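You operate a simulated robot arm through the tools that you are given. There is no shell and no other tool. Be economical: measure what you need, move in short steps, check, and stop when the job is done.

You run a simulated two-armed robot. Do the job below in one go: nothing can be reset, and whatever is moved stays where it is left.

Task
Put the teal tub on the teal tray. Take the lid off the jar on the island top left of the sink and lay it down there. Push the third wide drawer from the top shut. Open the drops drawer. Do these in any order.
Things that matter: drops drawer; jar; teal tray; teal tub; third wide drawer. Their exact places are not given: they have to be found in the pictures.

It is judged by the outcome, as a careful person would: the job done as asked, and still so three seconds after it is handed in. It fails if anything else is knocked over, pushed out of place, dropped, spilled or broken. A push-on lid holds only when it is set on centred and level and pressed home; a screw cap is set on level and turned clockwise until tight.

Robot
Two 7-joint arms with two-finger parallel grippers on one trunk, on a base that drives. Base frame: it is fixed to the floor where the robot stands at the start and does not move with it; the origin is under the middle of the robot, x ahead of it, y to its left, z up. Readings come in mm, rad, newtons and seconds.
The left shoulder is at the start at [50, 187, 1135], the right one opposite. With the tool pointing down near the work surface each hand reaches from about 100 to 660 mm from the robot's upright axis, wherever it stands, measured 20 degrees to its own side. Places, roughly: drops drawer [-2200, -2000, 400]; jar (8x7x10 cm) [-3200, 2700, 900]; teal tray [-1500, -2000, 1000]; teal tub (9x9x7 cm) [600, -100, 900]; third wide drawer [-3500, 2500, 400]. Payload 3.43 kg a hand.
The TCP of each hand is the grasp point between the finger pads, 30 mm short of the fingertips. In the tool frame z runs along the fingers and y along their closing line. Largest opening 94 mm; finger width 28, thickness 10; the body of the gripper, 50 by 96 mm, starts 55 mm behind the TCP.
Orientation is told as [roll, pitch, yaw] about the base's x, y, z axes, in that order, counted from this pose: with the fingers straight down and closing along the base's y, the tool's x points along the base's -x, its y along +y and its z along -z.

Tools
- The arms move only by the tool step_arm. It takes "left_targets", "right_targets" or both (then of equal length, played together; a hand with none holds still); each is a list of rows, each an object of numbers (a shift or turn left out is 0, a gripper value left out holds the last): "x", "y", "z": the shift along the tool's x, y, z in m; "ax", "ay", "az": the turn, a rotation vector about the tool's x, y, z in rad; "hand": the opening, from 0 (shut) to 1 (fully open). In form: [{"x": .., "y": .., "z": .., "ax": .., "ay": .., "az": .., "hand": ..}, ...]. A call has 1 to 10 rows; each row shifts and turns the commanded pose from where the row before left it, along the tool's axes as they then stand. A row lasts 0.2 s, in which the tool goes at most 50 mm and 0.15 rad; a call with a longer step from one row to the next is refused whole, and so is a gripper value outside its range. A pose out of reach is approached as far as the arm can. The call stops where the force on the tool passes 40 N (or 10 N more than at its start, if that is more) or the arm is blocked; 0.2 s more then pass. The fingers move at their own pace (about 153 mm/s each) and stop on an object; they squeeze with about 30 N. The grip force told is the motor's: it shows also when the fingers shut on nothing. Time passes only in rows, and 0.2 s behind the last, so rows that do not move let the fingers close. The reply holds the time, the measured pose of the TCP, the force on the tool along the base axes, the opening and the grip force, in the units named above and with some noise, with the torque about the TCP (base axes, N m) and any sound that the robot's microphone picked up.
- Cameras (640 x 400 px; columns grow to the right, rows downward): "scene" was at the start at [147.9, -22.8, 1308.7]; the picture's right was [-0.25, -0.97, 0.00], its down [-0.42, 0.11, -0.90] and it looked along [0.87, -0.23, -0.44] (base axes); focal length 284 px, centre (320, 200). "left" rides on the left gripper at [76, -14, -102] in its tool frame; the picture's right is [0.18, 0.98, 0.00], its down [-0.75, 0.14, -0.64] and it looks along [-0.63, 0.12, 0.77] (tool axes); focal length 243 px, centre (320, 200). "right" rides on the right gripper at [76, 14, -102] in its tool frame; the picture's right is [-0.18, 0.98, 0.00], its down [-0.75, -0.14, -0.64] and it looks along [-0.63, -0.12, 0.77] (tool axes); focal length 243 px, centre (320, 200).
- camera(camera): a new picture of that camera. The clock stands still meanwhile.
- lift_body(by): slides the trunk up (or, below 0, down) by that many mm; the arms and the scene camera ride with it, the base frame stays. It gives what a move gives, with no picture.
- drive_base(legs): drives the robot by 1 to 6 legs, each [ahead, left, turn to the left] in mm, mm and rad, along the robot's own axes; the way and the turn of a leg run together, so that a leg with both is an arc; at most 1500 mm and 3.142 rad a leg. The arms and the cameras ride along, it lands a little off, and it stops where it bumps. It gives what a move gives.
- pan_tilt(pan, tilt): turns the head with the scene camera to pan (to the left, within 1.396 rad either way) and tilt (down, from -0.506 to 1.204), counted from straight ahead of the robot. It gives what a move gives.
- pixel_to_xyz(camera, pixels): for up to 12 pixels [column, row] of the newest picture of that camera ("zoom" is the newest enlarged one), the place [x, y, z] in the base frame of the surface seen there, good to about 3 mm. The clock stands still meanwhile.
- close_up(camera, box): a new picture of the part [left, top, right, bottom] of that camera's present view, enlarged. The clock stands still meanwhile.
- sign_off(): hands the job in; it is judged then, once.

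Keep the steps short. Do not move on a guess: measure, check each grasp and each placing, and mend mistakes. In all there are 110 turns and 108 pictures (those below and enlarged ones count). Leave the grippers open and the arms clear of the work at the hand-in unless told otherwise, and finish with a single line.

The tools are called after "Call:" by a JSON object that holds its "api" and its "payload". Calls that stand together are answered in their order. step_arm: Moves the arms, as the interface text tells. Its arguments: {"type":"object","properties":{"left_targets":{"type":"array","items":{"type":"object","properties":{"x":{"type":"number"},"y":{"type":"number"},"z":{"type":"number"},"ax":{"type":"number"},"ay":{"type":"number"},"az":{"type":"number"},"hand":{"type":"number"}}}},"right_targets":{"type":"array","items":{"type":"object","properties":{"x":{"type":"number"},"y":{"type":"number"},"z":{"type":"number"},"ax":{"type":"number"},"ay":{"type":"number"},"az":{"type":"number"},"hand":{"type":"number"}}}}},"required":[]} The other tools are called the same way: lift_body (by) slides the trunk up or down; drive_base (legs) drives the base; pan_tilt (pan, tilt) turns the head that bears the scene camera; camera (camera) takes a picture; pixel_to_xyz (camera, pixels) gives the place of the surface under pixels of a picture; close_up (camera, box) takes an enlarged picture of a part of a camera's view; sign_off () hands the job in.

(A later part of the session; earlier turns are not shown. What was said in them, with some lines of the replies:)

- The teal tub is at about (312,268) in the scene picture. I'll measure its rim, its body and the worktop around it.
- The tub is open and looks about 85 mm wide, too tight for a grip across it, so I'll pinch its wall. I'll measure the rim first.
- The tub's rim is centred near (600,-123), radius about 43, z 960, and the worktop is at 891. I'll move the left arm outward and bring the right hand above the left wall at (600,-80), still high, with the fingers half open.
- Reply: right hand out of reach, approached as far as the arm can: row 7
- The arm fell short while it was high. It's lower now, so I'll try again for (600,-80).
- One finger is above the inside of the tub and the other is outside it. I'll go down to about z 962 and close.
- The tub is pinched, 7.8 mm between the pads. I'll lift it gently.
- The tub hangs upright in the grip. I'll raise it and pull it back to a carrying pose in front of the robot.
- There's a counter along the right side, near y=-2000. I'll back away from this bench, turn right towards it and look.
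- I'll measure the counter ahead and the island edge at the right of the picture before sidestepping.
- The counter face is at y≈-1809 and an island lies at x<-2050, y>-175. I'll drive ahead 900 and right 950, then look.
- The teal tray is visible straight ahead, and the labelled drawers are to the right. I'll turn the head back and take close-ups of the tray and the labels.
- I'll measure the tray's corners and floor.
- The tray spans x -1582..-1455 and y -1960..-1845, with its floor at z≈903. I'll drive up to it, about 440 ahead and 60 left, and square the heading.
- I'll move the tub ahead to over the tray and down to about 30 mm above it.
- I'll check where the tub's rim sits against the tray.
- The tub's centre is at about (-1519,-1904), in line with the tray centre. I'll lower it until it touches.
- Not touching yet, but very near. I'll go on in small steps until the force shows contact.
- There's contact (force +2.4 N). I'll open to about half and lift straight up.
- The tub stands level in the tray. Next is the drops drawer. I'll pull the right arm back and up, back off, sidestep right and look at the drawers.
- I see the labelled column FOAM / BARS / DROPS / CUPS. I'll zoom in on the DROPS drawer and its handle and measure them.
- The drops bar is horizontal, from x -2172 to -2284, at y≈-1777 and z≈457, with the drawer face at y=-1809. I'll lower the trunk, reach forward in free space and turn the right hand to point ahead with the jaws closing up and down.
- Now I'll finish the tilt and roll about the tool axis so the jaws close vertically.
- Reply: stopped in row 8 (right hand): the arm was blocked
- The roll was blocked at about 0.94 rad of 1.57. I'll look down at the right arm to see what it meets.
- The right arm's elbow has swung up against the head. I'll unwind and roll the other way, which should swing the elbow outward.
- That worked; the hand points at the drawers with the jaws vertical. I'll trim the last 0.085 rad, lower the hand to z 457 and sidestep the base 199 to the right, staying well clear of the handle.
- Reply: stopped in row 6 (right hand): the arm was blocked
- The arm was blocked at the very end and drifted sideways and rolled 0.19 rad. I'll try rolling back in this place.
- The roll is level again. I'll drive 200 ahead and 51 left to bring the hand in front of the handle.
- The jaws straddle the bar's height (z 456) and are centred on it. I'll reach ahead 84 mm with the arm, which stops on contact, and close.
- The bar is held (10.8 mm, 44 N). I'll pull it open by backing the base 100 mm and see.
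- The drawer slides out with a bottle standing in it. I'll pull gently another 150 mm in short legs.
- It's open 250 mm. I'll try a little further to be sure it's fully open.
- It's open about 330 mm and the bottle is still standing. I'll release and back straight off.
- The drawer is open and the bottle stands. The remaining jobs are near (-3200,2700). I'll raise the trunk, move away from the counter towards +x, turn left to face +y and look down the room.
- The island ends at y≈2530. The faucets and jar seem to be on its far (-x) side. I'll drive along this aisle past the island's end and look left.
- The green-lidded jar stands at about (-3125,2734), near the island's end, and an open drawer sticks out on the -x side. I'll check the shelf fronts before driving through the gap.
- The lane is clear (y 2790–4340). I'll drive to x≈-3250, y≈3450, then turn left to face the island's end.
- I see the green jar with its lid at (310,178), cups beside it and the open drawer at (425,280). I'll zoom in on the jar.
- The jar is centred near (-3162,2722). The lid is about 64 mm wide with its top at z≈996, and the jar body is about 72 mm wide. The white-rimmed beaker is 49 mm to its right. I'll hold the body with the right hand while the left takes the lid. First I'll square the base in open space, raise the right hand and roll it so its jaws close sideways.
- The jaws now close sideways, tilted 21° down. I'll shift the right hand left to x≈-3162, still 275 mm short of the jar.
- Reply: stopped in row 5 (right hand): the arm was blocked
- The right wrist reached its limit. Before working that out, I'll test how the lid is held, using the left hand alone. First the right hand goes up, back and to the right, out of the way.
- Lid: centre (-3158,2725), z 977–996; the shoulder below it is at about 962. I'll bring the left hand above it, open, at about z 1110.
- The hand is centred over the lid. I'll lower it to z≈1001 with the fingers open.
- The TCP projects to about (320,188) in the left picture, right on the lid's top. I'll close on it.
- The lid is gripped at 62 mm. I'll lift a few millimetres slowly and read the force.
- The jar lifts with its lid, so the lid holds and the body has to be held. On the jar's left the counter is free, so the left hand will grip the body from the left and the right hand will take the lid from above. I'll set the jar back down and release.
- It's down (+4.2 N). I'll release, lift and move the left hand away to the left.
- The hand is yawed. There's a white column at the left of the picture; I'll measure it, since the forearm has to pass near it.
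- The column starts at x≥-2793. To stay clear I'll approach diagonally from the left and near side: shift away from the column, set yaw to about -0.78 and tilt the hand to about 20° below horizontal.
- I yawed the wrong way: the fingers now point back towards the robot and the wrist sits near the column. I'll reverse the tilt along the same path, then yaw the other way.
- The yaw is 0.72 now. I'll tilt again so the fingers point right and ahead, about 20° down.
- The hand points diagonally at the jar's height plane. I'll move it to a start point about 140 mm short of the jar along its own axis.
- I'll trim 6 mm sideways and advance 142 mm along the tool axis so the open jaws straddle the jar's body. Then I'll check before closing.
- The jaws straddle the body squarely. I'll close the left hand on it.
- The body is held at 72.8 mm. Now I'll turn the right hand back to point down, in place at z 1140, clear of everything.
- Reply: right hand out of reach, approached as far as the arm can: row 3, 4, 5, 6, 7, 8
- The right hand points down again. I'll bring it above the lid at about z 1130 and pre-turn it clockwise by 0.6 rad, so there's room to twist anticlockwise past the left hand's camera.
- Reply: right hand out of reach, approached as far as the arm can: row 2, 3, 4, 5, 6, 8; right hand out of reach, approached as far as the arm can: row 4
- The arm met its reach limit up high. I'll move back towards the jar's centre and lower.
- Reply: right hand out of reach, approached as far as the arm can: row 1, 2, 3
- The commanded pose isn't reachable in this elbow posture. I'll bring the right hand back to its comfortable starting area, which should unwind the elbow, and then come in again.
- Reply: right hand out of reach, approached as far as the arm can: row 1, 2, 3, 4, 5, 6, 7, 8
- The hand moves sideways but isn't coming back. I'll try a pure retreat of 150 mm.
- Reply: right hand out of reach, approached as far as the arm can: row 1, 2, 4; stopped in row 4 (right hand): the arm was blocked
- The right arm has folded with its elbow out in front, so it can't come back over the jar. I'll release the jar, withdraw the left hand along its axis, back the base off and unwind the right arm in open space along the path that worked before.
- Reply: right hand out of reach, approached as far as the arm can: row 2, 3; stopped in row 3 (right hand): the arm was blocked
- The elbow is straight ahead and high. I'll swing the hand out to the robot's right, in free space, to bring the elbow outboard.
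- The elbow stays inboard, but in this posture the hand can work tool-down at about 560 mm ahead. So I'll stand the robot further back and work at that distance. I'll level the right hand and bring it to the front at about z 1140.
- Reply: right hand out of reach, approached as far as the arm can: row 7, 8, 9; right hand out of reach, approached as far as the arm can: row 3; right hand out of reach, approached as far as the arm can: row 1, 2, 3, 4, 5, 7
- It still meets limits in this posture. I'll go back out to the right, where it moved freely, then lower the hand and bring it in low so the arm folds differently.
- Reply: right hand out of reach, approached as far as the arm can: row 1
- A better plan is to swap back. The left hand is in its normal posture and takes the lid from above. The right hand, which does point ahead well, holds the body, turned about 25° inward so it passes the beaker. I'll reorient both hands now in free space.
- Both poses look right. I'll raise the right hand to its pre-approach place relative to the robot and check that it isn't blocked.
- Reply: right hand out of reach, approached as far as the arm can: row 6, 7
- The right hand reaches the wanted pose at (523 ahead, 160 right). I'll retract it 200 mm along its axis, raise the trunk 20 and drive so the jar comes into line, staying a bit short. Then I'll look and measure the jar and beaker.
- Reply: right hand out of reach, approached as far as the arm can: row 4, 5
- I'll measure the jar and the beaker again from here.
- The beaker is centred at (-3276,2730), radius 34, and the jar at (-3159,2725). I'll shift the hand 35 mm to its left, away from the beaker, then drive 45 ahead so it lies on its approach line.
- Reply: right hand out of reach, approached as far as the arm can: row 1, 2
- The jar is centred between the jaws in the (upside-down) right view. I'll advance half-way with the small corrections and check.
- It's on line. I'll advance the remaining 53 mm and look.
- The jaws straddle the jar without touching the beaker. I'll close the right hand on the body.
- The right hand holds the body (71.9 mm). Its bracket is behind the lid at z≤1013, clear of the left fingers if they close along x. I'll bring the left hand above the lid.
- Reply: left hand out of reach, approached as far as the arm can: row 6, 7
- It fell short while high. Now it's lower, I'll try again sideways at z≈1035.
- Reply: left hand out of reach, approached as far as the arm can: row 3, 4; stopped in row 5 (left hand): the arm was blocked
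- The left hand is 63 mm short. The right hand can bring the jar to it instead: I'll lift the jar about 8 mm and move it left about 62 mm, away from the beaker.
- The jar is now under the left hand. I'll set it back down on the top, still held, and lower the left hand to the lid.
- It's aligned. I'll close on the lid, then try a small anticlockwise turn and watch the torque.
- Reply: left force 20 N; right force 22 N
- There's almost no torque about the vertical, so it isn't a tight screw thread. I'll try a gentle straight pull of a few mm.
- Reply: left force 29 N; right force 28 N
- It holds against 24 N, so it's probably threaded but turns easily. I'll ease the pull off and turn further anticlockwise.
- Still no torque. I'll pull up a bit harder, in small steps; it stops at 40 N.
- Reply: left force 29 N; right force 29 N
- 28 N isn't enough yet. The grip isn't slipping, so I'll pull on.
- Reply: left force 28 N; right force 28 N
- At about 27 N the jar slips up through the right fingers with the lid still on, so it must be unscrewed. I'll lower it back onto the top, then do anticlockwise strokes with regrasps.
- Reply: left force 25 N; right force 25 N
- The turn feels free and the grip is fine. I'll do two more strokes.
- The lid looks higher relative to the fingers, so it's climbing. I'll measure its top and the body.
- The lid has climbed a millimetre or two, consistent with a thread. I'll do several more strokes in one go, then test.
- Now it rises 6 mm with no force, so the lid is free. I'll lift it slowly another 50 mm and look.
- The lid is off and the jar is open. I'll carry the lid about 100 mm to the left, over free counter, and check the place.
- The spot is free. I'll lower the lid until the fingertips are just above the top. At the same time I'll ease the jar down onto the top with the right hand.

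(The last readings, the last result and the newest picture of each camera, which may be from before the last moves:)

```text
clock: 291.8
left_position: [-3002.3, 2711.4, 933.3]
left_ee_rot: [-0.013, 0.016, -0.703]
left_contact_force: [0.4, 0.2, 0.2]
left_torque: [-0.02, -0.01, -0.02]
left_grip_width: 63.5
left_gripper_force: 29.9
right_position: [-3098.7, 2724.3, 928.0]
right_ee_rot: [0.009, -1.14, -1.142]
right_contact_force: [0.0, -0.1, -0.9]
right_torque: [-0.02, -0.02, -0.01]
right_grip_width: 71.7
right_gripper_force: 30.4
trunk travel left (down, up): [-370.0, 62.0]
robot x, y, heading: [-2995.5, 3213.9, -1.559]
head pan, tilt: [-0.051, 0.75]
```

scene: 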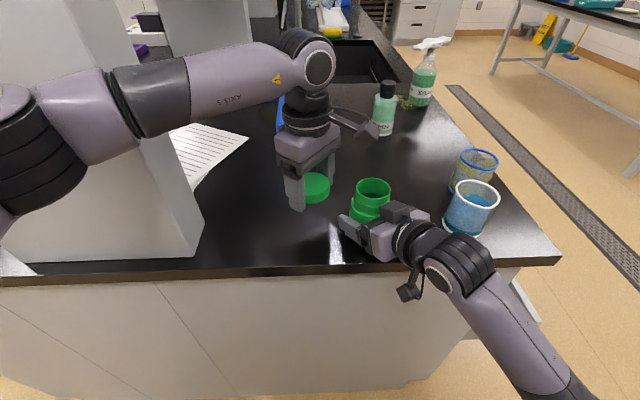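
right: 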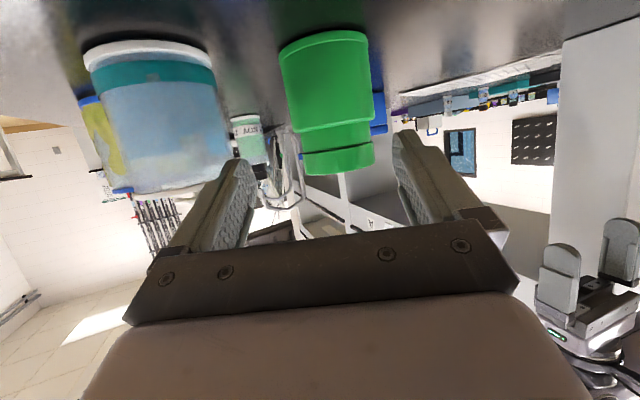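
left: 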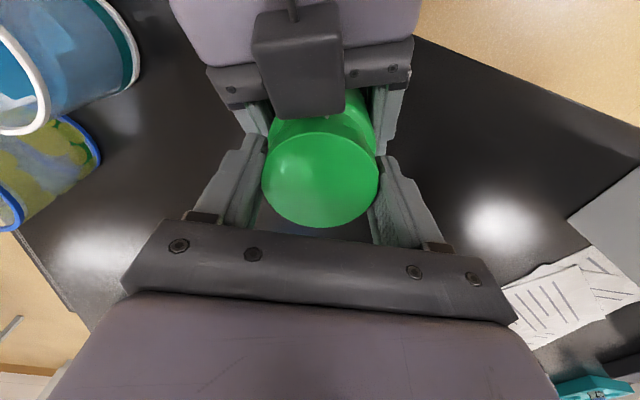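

Call:
{"api": "step_arm", "payload": {"left_targets": [{"z": 0.002}, {"z": 0.002}, {}, {}], "right_targets": [{"x": 0.0018, "z": 0.0008}, {"x": 0.0009, "z": 0.0004}, {"x": 0.0009, "z": 0.0004}, {}]}}

Call:
{"api": "close_up", "payload": {"camera": "scene", "box": [260, 150, 420, 250]}}

Call:
{"api": "pixel_to_xyz", "payload": {"camera": "zoom", "pixels": [[235, 140], [250, 180], [250, 200], [240, 215], [450, 120], [385, 160], [450, 175]]}}

```text
clock: 292.8
left_position: [-3000.3, 2711.3, 930.5]
left_ee_rot: [-0.018, 0.017, -0.702]
left_contact_force: [-2.8, -3.4, 11.8]
left_torque: [0.12, -0.31, -0.08]
left_grip_width: 63.6
left_gripper_force: 29.9
right_position: [-3097.4, 2727.0, 924.9]
right_ee_rot: [0.008, -1.143, -1.143]
right_contact_force: [-0.3, -2.2, 4.9]
right_torque: [-0.23, 0.12, 0.1]
right_grip_width: 71.7
right_gripper_force: 29.4
trunk travel left (down, up): [-370.0, 62.0]
robot x, y, heading: [-2993.1, 3211.8, -1.564]
head pan, tilt: [-0.051, 0.75]
```

```text
4.00 times, centred on (340, 200) of scene
```

zoom: 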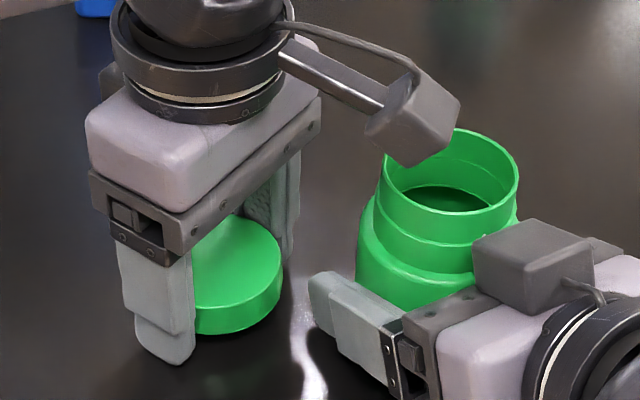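

```text
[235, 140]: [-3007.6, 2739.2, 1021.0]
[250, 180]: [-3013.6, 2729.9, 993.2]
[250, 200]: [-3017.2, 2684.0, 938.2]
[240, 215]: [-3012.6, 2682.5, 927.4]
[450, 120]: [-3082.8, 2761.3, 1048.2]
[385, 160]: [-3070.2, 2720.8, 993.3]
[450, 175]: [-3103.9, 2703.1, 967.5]
```

Both are in contact with the top. I'll open the left hand slightly so the lid drops the last centimetre flat between the fingers, and also release the jar.

Call:
{"api": "step_arm", "payload": {"left_targets": [{"z": -0.001}, {"hand": 0.73}, {}, {}, {}], "right_targets": [{}, {}, {"hand": 0.88}, {}, {}]}}

Call:
{"api": "close_up", "payload": {"camera": "scene", "box": [260, 150, 420, 250]}}

```text
clock: 294.0
left_position: [-3001.7, 2712.2, 930.8]
left_ee_rot: [-0.014, 0.016, -0.702]
left_contact_force: [-6.1, -9.4, 13.2]
left_torque: [0.0, -0.32, -0.23]
left_grip_width: 64.5
left_gripper_force: 0.1
right_position: [-3096.0, 2727.2, 926.6]
right_ee_rot: [0.009, -1.142, -1.139]
right_contact_force: [9.3, 3.1, 9.3]
right_torque: [-0.27, 0.07, 0.26]
right_grip_width: 77.4
right_gripper_force: 0.0
trunk travel left (down, up): [-370.0, 62.0]
robot x, y, heading: [-2991.4, 3215.0, -1.568]
head pan, tilt: [-0.051, 0.75]
```

```text
4.00 times, centred on (340, 200) of scene
```

zoom: 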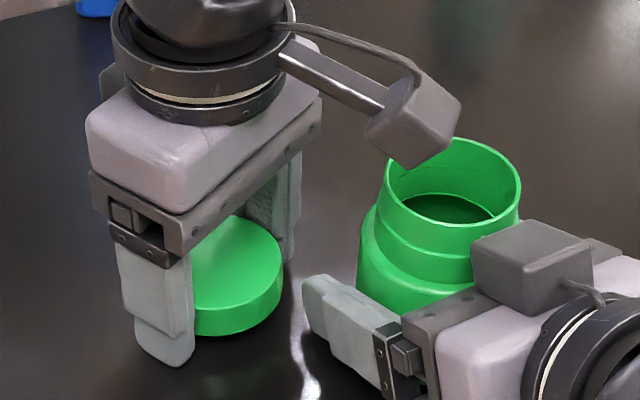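

The left fingers are pressing on the top and haven't opened fully. I'll raise the hand 3 mm and let them open.

Call:
{"api": "step_arm", "payload": {"left_targets": [{"z": -0.003}, {"hand": 0.76}, {}, {}], "right_targets": [{"x": -0.002, "z": -0.001}, {}, {}, {}]}}

Call:
{"api": "close_up", "payload": {"camera": "scene", "box": [260, 150, 420, 250]}}

```text
clock: 295.0
left_position: [-3001.3, 2711.3, 930.8]
left_ee_rot: [-0.013, 0.018, -0.702]
left_contact_force: [-0.1, 0.2, 0.8]
left_torque: [-0.01, 0.01, -0.01]
left_grip_width: 71.6
left_gripper_force: 0.1
right_position: [-3097.9, 2725.7, 925.3]
right_ee_rot: [0.006, -1.137, -1.142]
right_contact_force: [0.2, 0.2, -0.1]
right_torque: [0.05, 0.01, -0.02]
right_grip_width: 82.3
right_gripper_force: 0.0
trunk travel left (down, up): [-370.0, 62.0]
robot x, y, heading: [-2991.9, 3212.8, -1.567]
head pan, tilt: [-0.051, 0.75]
```

```text
4.00 times, centred on (340, 200) of scene
```

zoom: 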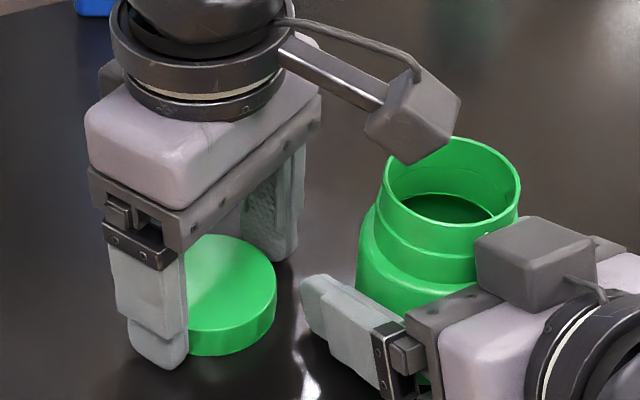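

The lid lies flat on the island top and the jar stands. I'll lift the left hand away, withdraw the right along its axis and back the base off.

Call:
{"api": "step_arm", "payload": {"left_targets": [{"z": -0.02}, {"z": -0.04}, {"z": -0.04}, {"z": -0.04}, {"z": -0.03}, {}], "right_targets": [{"z": -0.02}, {"z": -0.03}, {"z": -0.03}, {"z": -0.03}, {"z": -0.03}, {}]}}

Call:
{"api": "drive_base", "payload": {"legs": [[-450, 0, 0]]}}

Call:
{"api": "pan_tilt", "payload": {"pan": -0.3, "tilt": 0.6}}

Call:
{"api": "camera", "payload": {"camera": "scene"}}

```text
clock: 296.4
left_position: [-2997.7, 2711.7, 1103.5]
left_ee_rot: [-0.016, 0.019, -0.702]
left_contact_force: [0.1, 0.0, -0.3]
left_torque: [0.01, -0.02, 0.0]
left_grip_width: 71.5
left_gripper_force: 0.1
right_position: [-3149.9, 2813.6, 968.5]
right_ee_rot: [0.011, -1.138, -1.144]
right_contact_force: [-1.0, 0.3, -0.3]
right_torque: [0.02, 0.01, 0.0]
right_grip_width: 82.9
right_gripper_force: 0.1
right hand out of reach, approached as far as the arm can: row 5
trunk travel left (down, up): [-370.0, 62.0]
robot x, y, heading: [-2993.1, 3213.9, -1.561]
head pan, tilt: [-0.051, 0.75]
```

```text
clock: 299.1
left_position: [-3002.6, 3158.7, 1103.2]
left_ee_rot: [-0.013, 0.018, -0.709]
left_contact_force: [-0.1, -0.2, 0.3]
left_torque: [0.01, -0.01, -0.01]
left_grip_width: 71.4
left_gripper_force: 0.2
right_position: [-3155.4, 3262.0, 970.1]
right_ee_rot: [0.009, -1.14, -1.151]
right_contact_force: [-0.5, -0.8, -0.8]
right_torque: [0.01, 0.0, -0.01]
right_grip_width: 82.5
right_gripper_force: 0.0
trunk travel left (down, up): [-370.0, 62.0]
robot x, y, heading: [-2992.4, 3659.0, -1.571]
head pan, tilt: [-0.051, 0.75]
```

```text
clock: 299.9
left_position: [-3000.9, 3158.4, 1104.3]
left_ee_rot: [-0.014, 0.018, -0.708]
left_contact_force: [0.7, -0.4, 0.4]
left_torque: [0.0, 0.0, -0.01]
left_grip_width: 71.5
left_gripper_force: 0.1
right_position: [-3155.3, 3262.2, 968.9]
right_ee_rot: [0.009, -1.14, -1.15]
right_contact_force: [0.1, -0.2, -0.7]
right_torque: [-0.03, -0.02, 0.03]
right_grip_width: 82.6
right_gripper_force: 0.0
trunk travel left (down, up): [-370.0, 62.0]
robot x, y, heading: [-2992.8, 3661.9, -1.575]
head pan, tilt: [-0.3, 0.6]
```

```text
12 pictures are left
```

scene: 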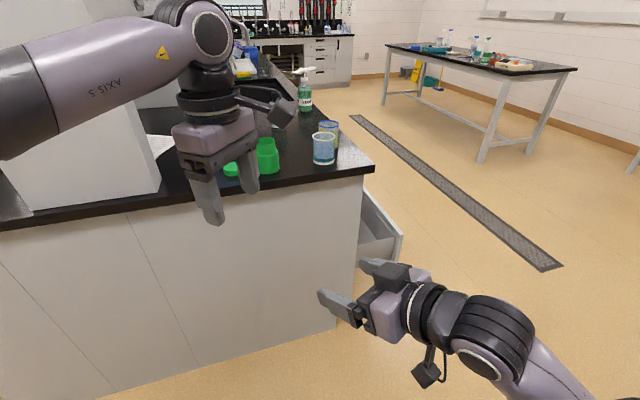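

Lid and jar both stand fine. Now the drawer: I'll measure its front from here.

Call:
{"api": "pixel_to_xyz", "payload": {"camera": "scene", "pixels": [[402, 236], [365, 192], [398, 255], [380, 215], [360, 270], [375, 250], [485, 160], [364, 185]]}}

Call:
{"api": "drive_base", "payload": {"legs": [[0, -1400, 0], [0, 0, 1.571]]}}

Call:
{"api": "pan_tilt", "payload": {"pan": -0.6, "tilt": 0.6}}

Call:
{"api": "camera", "payload": {"camera": "scene"}}

```text
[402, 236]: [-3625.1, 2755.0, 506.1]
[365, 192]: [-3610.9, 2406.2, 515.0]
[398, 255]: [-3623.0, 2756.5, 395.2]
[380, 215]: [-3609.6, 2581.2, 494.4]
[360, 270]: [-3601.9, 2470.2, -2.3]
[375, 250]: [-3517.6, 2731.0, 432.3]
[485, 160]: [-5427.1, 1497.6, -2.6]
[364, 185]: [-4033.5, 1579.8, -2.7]
```

```text
clock: 316.2
left_position: [-3886.2, 3666.5, 1102.6]
left_ee_rot: [-0.015, 0.017, 0.886]
left_contact_force: [-0.1, -0.3, -0.3]
left_torque: [0.0, -0.01, -0.01]
left_grip_width: 71.6
left_gripper_force: 0.1
right_position: [-3985.8, 3511.8, 968.8]
right_ee_rot: [0.007, -1.14, 0.444]
right_contact_force: [-0.3, -0.5, 0.2]
right_torque: [0.01, -0.03, -0.01]
right_grip_width: 82.6
right_gripper_force: 0.0
trunk travel left (down, up): [-370.0, 62.0]
robot x, y, heading: [-4391.7, 3662.1, 0.025]
head pan, tilt: [-0.3, 0.6]
```

```text
clock: 317.0
left_position: [-3886.5, 3666.2, 1103.9]
left_ee_rot: [-0.016, 0.018, 0.885]
left_contact_force: [-0.6, -0.1, -0.1]
left_torque: [0.0, 0.0, 0.01]
left_grip_width: 71.4
left_gripper_force: 0.1
right_position: [-3986.4, 3510.7, 969.9]
right_ee_rot: [0.007, -1.141, 0.445]
right_contact_force: [1.6, -0.2, 0.0]
right_torque: [0.01, 0.01, -0.04]
right_grip_width: 82.8
right_gripper_force: 0.0
trunk travel left (down, up): [-370.0, 62.0]
robot x, y, heading: [-4388.9, 3664.7, 0.024]
head pan, tilt: [-0.6, 0.6]
```

```text
11 pictures are left
```

scene: 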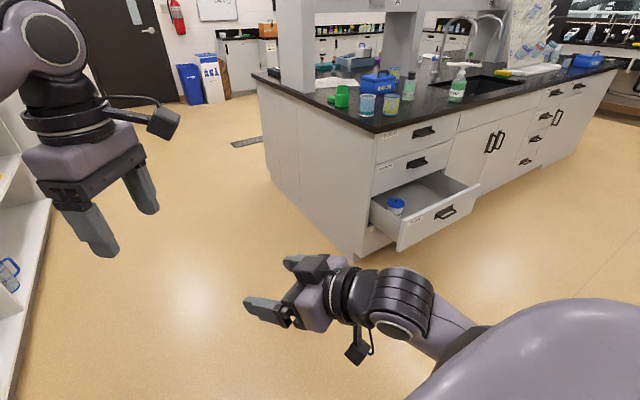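

The open drawer is the third in the left column, and a container with a blue lid stands in it. I'll measure its front and the closed fronts.

Call:
{"api": "pixel_to_xyz", "payload": {"camera": "scene", "pixels": [[402, 235], [440, 228], [470, 208], [430, 215], [446, 211], [400, 222], [478, 190], [420, 160], [385, 190], [396, 205], [455, 205]]}}

Call:
{"api": "close_up", "payload": {"camera": "scene", "box": [350, 110, 510, 260]}}

```text
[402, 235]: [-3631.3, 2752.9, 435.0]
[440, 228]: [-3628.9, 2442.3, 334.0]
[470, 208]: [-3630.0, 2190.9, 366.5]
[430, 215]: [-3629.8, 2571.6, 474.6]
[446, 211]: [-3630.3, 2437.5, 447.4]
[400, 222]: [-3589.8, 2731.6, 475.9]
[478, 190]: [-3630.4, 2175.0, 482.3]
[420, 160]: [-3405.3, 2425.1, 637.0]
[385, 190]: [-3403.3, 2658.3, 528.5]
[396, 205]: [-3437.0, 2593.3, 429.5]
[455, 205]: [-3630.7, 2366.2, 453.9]
```

```text
2.67 times, centred on (430, 185) of scene
```

zoom: 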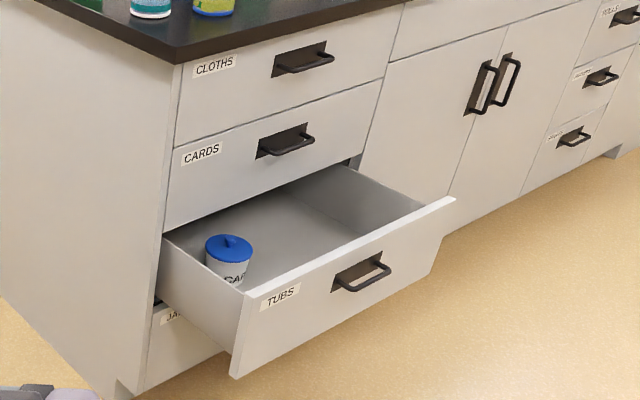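

The drawer front is at x=-3630 and the closed fronts at -3405, so it has 225 mm to go. I'll close the right fingers and lower the hand (arm and trunk) to about z 460. I'll pull the left hand well back, turn so the tool points along +x, and park about 70 mm in front of the drawer face at y≈2560, left of the handle.

Call:
{"api": "step_arm", "payload": {"right_targets": [{"hand": 0, "x": 0.0309, "z": 0.0143}, {"x": 0.0309, "z": 0.0143}, {"x": 0.0309, "z": 0.0143}, {"x": 0.0308, "z": 0.0143}, {}, {}], "left_targets": [{"x": 0.016, "y": 0.0386}, {"x": 0.016, "y": 0.0386}, {"x": 0.016, "y": 0.0386}, {"x": 0.016, "y": 0.0386}, {"x": 0.016, "y": 0.0386}, {}]}}

Call:
{"api": "lift_body", "payload": {"by": -370}}

Call:
{"api": "drive_base", "payload": {"legs": [[0, 0, -0.444], [600, -575, 0]]}}

Call:
{"api": "pan_tilt", "payload": {"pan": -0.1, "tilt": 0.6}}

Call:
{"api": "camera", "payload": {"camera": "scene"}}

```text
clock: 318.4
left_position: [-4085.1, 3725.4, 1103.4]
left_ee_rot: [-0.013, 0.018, 0.887]
left_contact_force: [0.0, 0.1, 0.2]
left_torque: [0.0, 0.0, 0.01]
left_grip_width: 71.4
left_gripper_force: 0.0
right_position: [-3986.2, 3511.5, 835.5]
right_ee_rot: [0.01, -1.139, 0.444]
right_contact_force: [0.0, -0.4, -0.1]
right_torque: [0.05, -0.04, 0.03]
right_grip_width: 0.0
right_gripper_force: 29.8
trunk travel left (down, up): [-370.0, 62.0]
robot x, y, heading: [-4384.1, 3660.5, 0.02]
head pan, tilt: [-0.6, 0.6]
```

```text
clock: 321.9
left_position: [-4084.3, 3725.2, 734.7]
left_ee_rot: [-0.013, 0.016, 0.885]
left_contact_force: [0.7, -0.7, 0.5]
left_torque: [-0.01, -0.01, 0.0]
left_grip_width: 71.3
left_gripper_force: 0.0
right_position: [-3986.7, 3512.1, 465.4]
right_ee_rot: [0.01, -1.139, 0.443]
right_contact_force: [0.8, 0.4, -0.1]
right_torque: [0.0, 0.01, 0.01]
right_grip_width: 0.0
right_gripper_force: 30.0
trunk travel left (down, up): [0.0, 432.0]
robot x, y, heading: [-4387.3, 3661.0, 0.017]
head pan, tilt: [-0.6, 0.6]
```

```text
clock: 328.8
left_position: [-3774.3, 2810.7, 733.0]
left_ee_rot: [-0.013, 0.018, 0.438]
left_contact_force: [0.6, -0.2, -0.1]
left_torque: [-0.04, -0.02, -0.01]
left_grip_width: 71.5
left_gripper_force: 0.1
right_position: [-3778.6, 2575.0, 465.4]
right_ee_rot: [0.008, -1.141, -0.004]
right_contact_force: [0.4, 0.1, 0.0]
right_torque: [-0.03, -0.01, -0.02]
right_grip_width: 0.1
right_gripper_force: 30.2
trunk travel left (down, up): [0.0, 432.0]
robot x, y, heading: [-4073.7, 2883.0, -0.427]
head pan, tilt: [-0.6, 0.6]
```

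```text
clock: 329.7
left_position: [-3774.5, 2809.6, 733.7]
left_ee_rot: [-0.012, 0.017, 0.436]
left_contact_force: [0.2, -1.1, -0.6]
left_torque: [0.03, 0.0, -0.01]
left_grip_width: 71.6
left_gripper_force: 0.1
right_position: [-3778.4, 2573.8, 466.3]
right_ee_rot: [0.007, -1.14, -0.006]
right_contact_force: [0.6, 0.6, 0.1]
right_torque: [-0.01, 0.02, -0.01]
right_grip_width: 0.0
right_gripper_force: 29.9
trunk travel left (down, up): [0.0, 432.0]
robot x, y, heading: [-4074.8, 2877.4, -0.43]
head pan, tilt: [-0.099, 0.6]
```

```text
9 pictures are left
```

scene: 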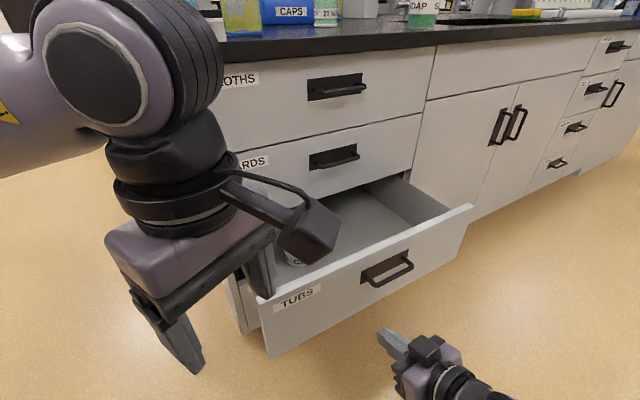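

The tool points along +x, level with the face beside the TUBS label and clear of the handle. I'll drive along +x to touch and start pushing, gently, in short legs.

Call:
{"api": "drive_base", "payload": {"legs": [[100, 46, 0], [36, 17, 0], [36, 17, 0]]}}

Call:
{"api": "camera", "payload": {"camera": "scene"}}

```text
clock: 331.9
left_position: [-3583.9, 2814.4, 733.8]
left_ee_rot: [-0.014, 0.018, 0.437]
left_contact_force: [-0.2, 0.2, -1.0]
left_torque: [-0.01, 0.01, -0.01]
left_grip_width: 71.5
left_gripper_force: 0.1
right_position: [-3587.5, 2580.3, 465.6]
right_ee_rot: [0.011, -1.141, -0.004]
right_contact_force: [-0.5, -0.5, 0.2]
right_torque: [-0.03, 0.01, -0.01]
right_grip_width: 0.0
right_gripper_force: 29.6
trunk travel left (down, up): [0.0, 432.0]
robot x, y, heading: [-3885.7, 2888.0, -0.424]
head pan, tilt: [-0.099, 0.6]
```

```text
8 pictures are left
```

scene: 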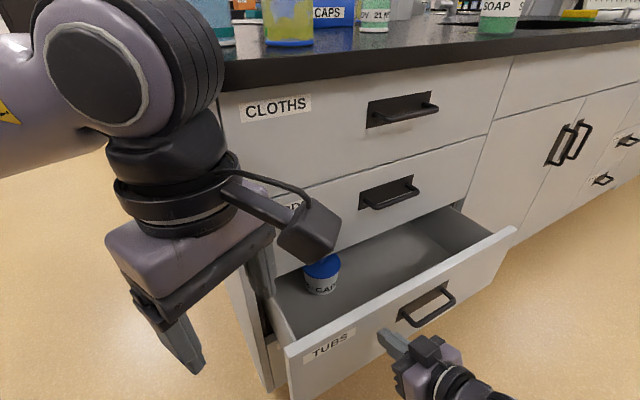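

The drawer moved in and the container stands. I'll push the remaining ≈155 mm with the arm in 20 mm rows.

Call:
{"api": "step_arm", "payload": {"right_targets": [{"z": 0.0182, "x": -0.0084}, {"z": 0.0182, "x": -0.0084}, {"z": 0.0182, "x": -0.0084}, {"z": 0.0182, "x": -0.0084}, {"z": 0.0182, "x": -0.0084}, {"z": 0.0182, "x": -0.0084}, {"z": 0.0182, "x": -0.0084}, {"z": 0.0136, "x": -0.0063}, {}]}}

Call:
{"api": "camera", "payload": {"camera": "scene"}}

```text
clock: 333.7
left_position: [-3586.0, 2815.5, 732.9]
left_ee_rot: [-0.015, 0.017, 0.436]
left_contact_force: [0.3, -0.1, 0.2]
left_torque: [0.01, 0.01, 0.03]
left_grip_width: 71.2
left_gripper_force: 0.0
right_position: [-3436.0, 2579.3, 468.5]
right_ee_rot: [0.009, -1.138, -0.002]
right_contact_force: [-8.7, 0.4, 3.9]
right_torque: [-0.04, -0.13, 0.02]
right_grip_width: 0.0
right_gripper_force: 29.8
trunk travel left (down, up): [0.0, 432.0]
robot x, y, heading: [-3887.5, 2889.9, -0.429]
head pan, tilt: [-0.099, 0.6]
stopped in row 9 (right hand): the force on the tool passed its limit at 86 N (the readings are from after the stop); the commanded pose is now the measured one
```

```text
7 pictures are left
```

scene: 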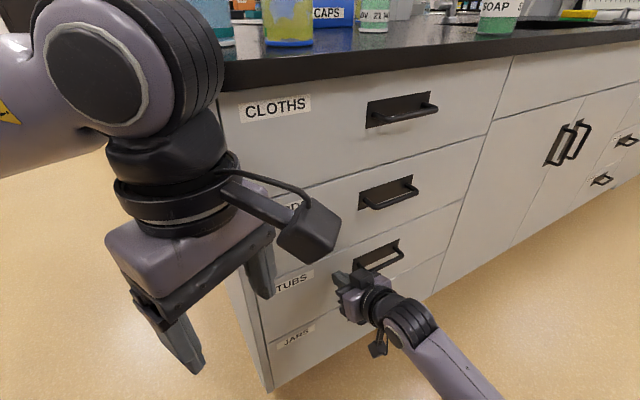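

It ran against its stop. I'll back the hand off, drive back and check that it stayed shut.

Call:
{"api": "step_arm", "payload": {"right_targets": [{"z": -0.0182, "x": 0.0084}, {"z": -0.0273, "x": 0.0126}, {"z": -0.0273, "x": 0.0126}, {"z": -0.0273, "x": 0.0126}, {"z": -0.0273, "x": 0.0126}, {}]}}

Call:
{"api": "drive_base", "payload": {"legs": [[-330, -150, 0]]}}

Call:
{"api": "camera", "payload": {"camera": "scene"}}

Call:
{"api": "pixel_to_xyz", "payload": {"camera": "scene", "pixels": [[330, 260], [360, 235], [330, 205], [400, 210], [380, 250], [290, 265], [350, 170], [320, 285]]}}

```text
clock: 335.1
left_position: [-3585.8, 2815.5, 732.6]
left_ee_rot: [-0.011, 0.017, 0.437]
left_contact_force: [0.3, 0.3, -0.2]
left_torque: [0.02, -0.01, 0.0]
left_grip_width: 71.3
left_gripper_force: 0.0
right_position: [-3576.7, 2577.7, 466.8]
right_ee_rot: [0.011, -1.137, -0.003]
right_contact_force: [-0.4, -0.4, 0.3]
right_torque: [-0.04, 0.02, -0.01]
right_grip_width: 0.0
right_gripper_force: 30.1
trunk travel left (down, up): [0.0, 432.0]
robot x, y, heading: [-3888.4, 2887.1, -0.432]
head pan, tilt: [-0.099, 0.6]
```

```text
clock: 337.4
left_position: [-3941.1, 2810.9, 733.3]
left_ee_rot: [-0.012, 0.018, 0.425]
left_contact_force: [-0.1, -0.6, 0.0]
left_torque: [0.0, -0.01, -0.01]
left_grip_width: 71.3
left_gripper_force: 0.1
right_position: [-3934.6, 2573.4, 465.7]
right_ee_rot: [0.01, -1.136, -0.017]
right_contact_force: [0.2, -0.8, -0.2]
right_torque: [0.03, -0.01, -0.01]
right_grip_width: 0.0
right_gripper_force: 29.7
trunk travel left (down, up): [0.0, 432.0]
robot x, y, heading: [-4239.2, 2890.7, -0.442]
head pan, tilt: [-0.099, 0.6]
```

```text
6 pictures are left
```

scene: 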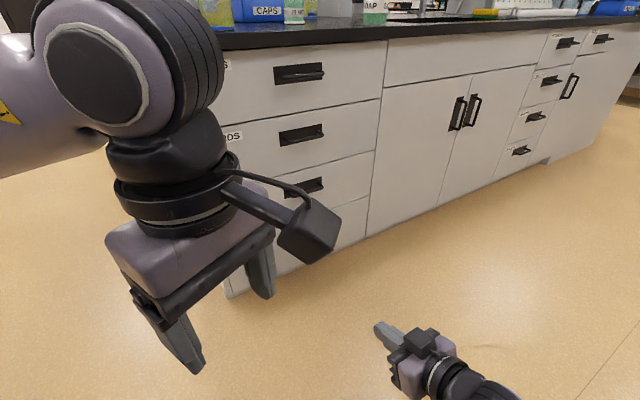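

```text
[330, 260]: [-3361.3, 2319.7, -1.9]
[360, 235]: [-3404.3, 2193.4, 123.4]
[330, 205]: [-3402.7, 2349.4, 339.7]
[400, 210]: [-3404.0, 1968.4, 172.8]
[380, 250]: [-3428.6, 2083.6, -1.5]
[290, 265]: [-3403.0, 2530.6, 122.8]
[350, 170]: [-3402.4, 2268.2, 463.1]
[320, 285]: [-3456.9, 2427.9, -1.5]
```

The drawer front is flush at x≈-3402 with its neighbours, so it's shut. I'll open the grippers, raise the trunk and take a last look at the jar and lid.

Call:
{"api": "step_arm", "payload": {"right_targets": [{"hand": 1}, {}, {}], "left_targets": [{"hand": 1}, {}, {}]}}

Call:
{"api": "lift_body", "payload": {"by": 350}}

Call:
{"api": "pan_tilt", "payload": {"pan": 0.35, "tilt": 0.3}}

Call:
{"api": "camera", "payload": {"camera": "scene"}}

```text
clock: 338.2
left_position: [-3939.6, 2810.4, 733.2]
left_ee_rot: [-0.012, 0.018, 0.424]
left_contact_force: [-0.4, 0.5, -0.7]
left_torque: [0.01, 0.0, 0.03]
left_grip_width: 93.8
left_gripper_force: 0.0
right_position: [-3934.8, 2573.8, 467.1]
right_ee_rot: [0.011, -1.135, -0.015]
right_contact_force: [0.7, 0.1, -0.6]
right_torque: [0.01, 0.02, -0.01]
right_grip_width: 94.2
right_gripper_force: 0.1
trunk travel left (down, up): [0.0, 432.0]
robot x, y, heading: [-4244.0, 2891.7, -0.435]
head pan, tilt: [-0.099, 0.6]
```

```text
clock: 341.6
left_position: [-3939.9, 2811.8, 1082.8]
left_ee_rot: [-0.011, 0.017, 0.425]
left_contact_force: [0.0, -0.3, -0.4]
left_torque: [0.0, 0.01, -0.04]
left_grip_width: 94.0
left_gripper_force: 0.0
right_position: [-3934.5, 2571.9, 816.8]
right_ee_rot: [0.011, -1.137, -0.015]
right_contact_force: [0.4, 0.1, -0.1]
right_torque: [-0.01, 0.01, 0.02]
right_grip_width: 94.1
right_gripper_force: 0.0
trunk travel left (down, up): [-350.0, 82.0]
robot x, y, heading: [-4242.1, 2890.0, -0.437]
head pan, tilt: [-0.099, 0.6]
```

```text
clock: 342.5
left_position: [-3939.7, 2810.9, 1083.6]
left_ee_rot: [-0.012, 0.017, 0.423]
left_contact_force: [-1.0, -0.2, -0.4]
left_torque: [0.0, 0.02, -0.03]
left_grip_width: 94.0
left_gripper_force: 0.1
right_position: [-3935.4, 2573.3, 817.1]
right_ee_rot: [0.012, -1.136, -0.015]
right_contact_force: [1.1, -0.7, 0.1]
right_torque: [-0.02, 0.01, 0.01]
right_grip_width: 94.0
right_gripper_force: 0.1
trunk travel left (down, up): [-350.0, 82.0]
robot x, y, heading: [-4240.9, 2891.3, -0.439]
head pan, tilt: [0.351, 0.3]
```

```text
5 pictures are left
5 turns are left
```

scene: 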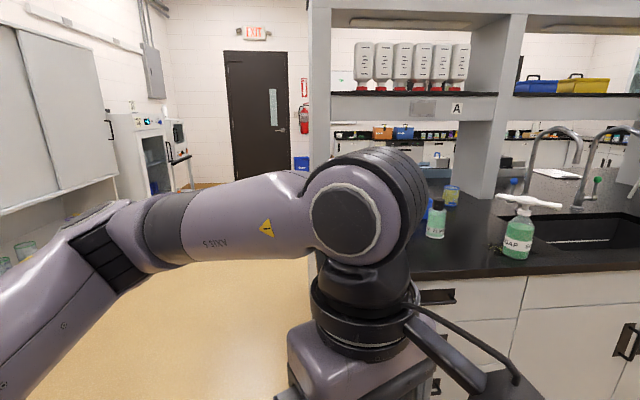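

All four parts are done, the grippers are open and the arms are clear. I'll hand the job in.

Call:
{"api": "sign_off", "payload": {}}

```text
The job is handed in.
```

The teal tub is on the teal tray, the jar's lid is off and lying beside it on the island top, the third wide drawer (TUBS) is shut and the drops drawer is open; the jar itself now stands about 60 mm left of where it was.
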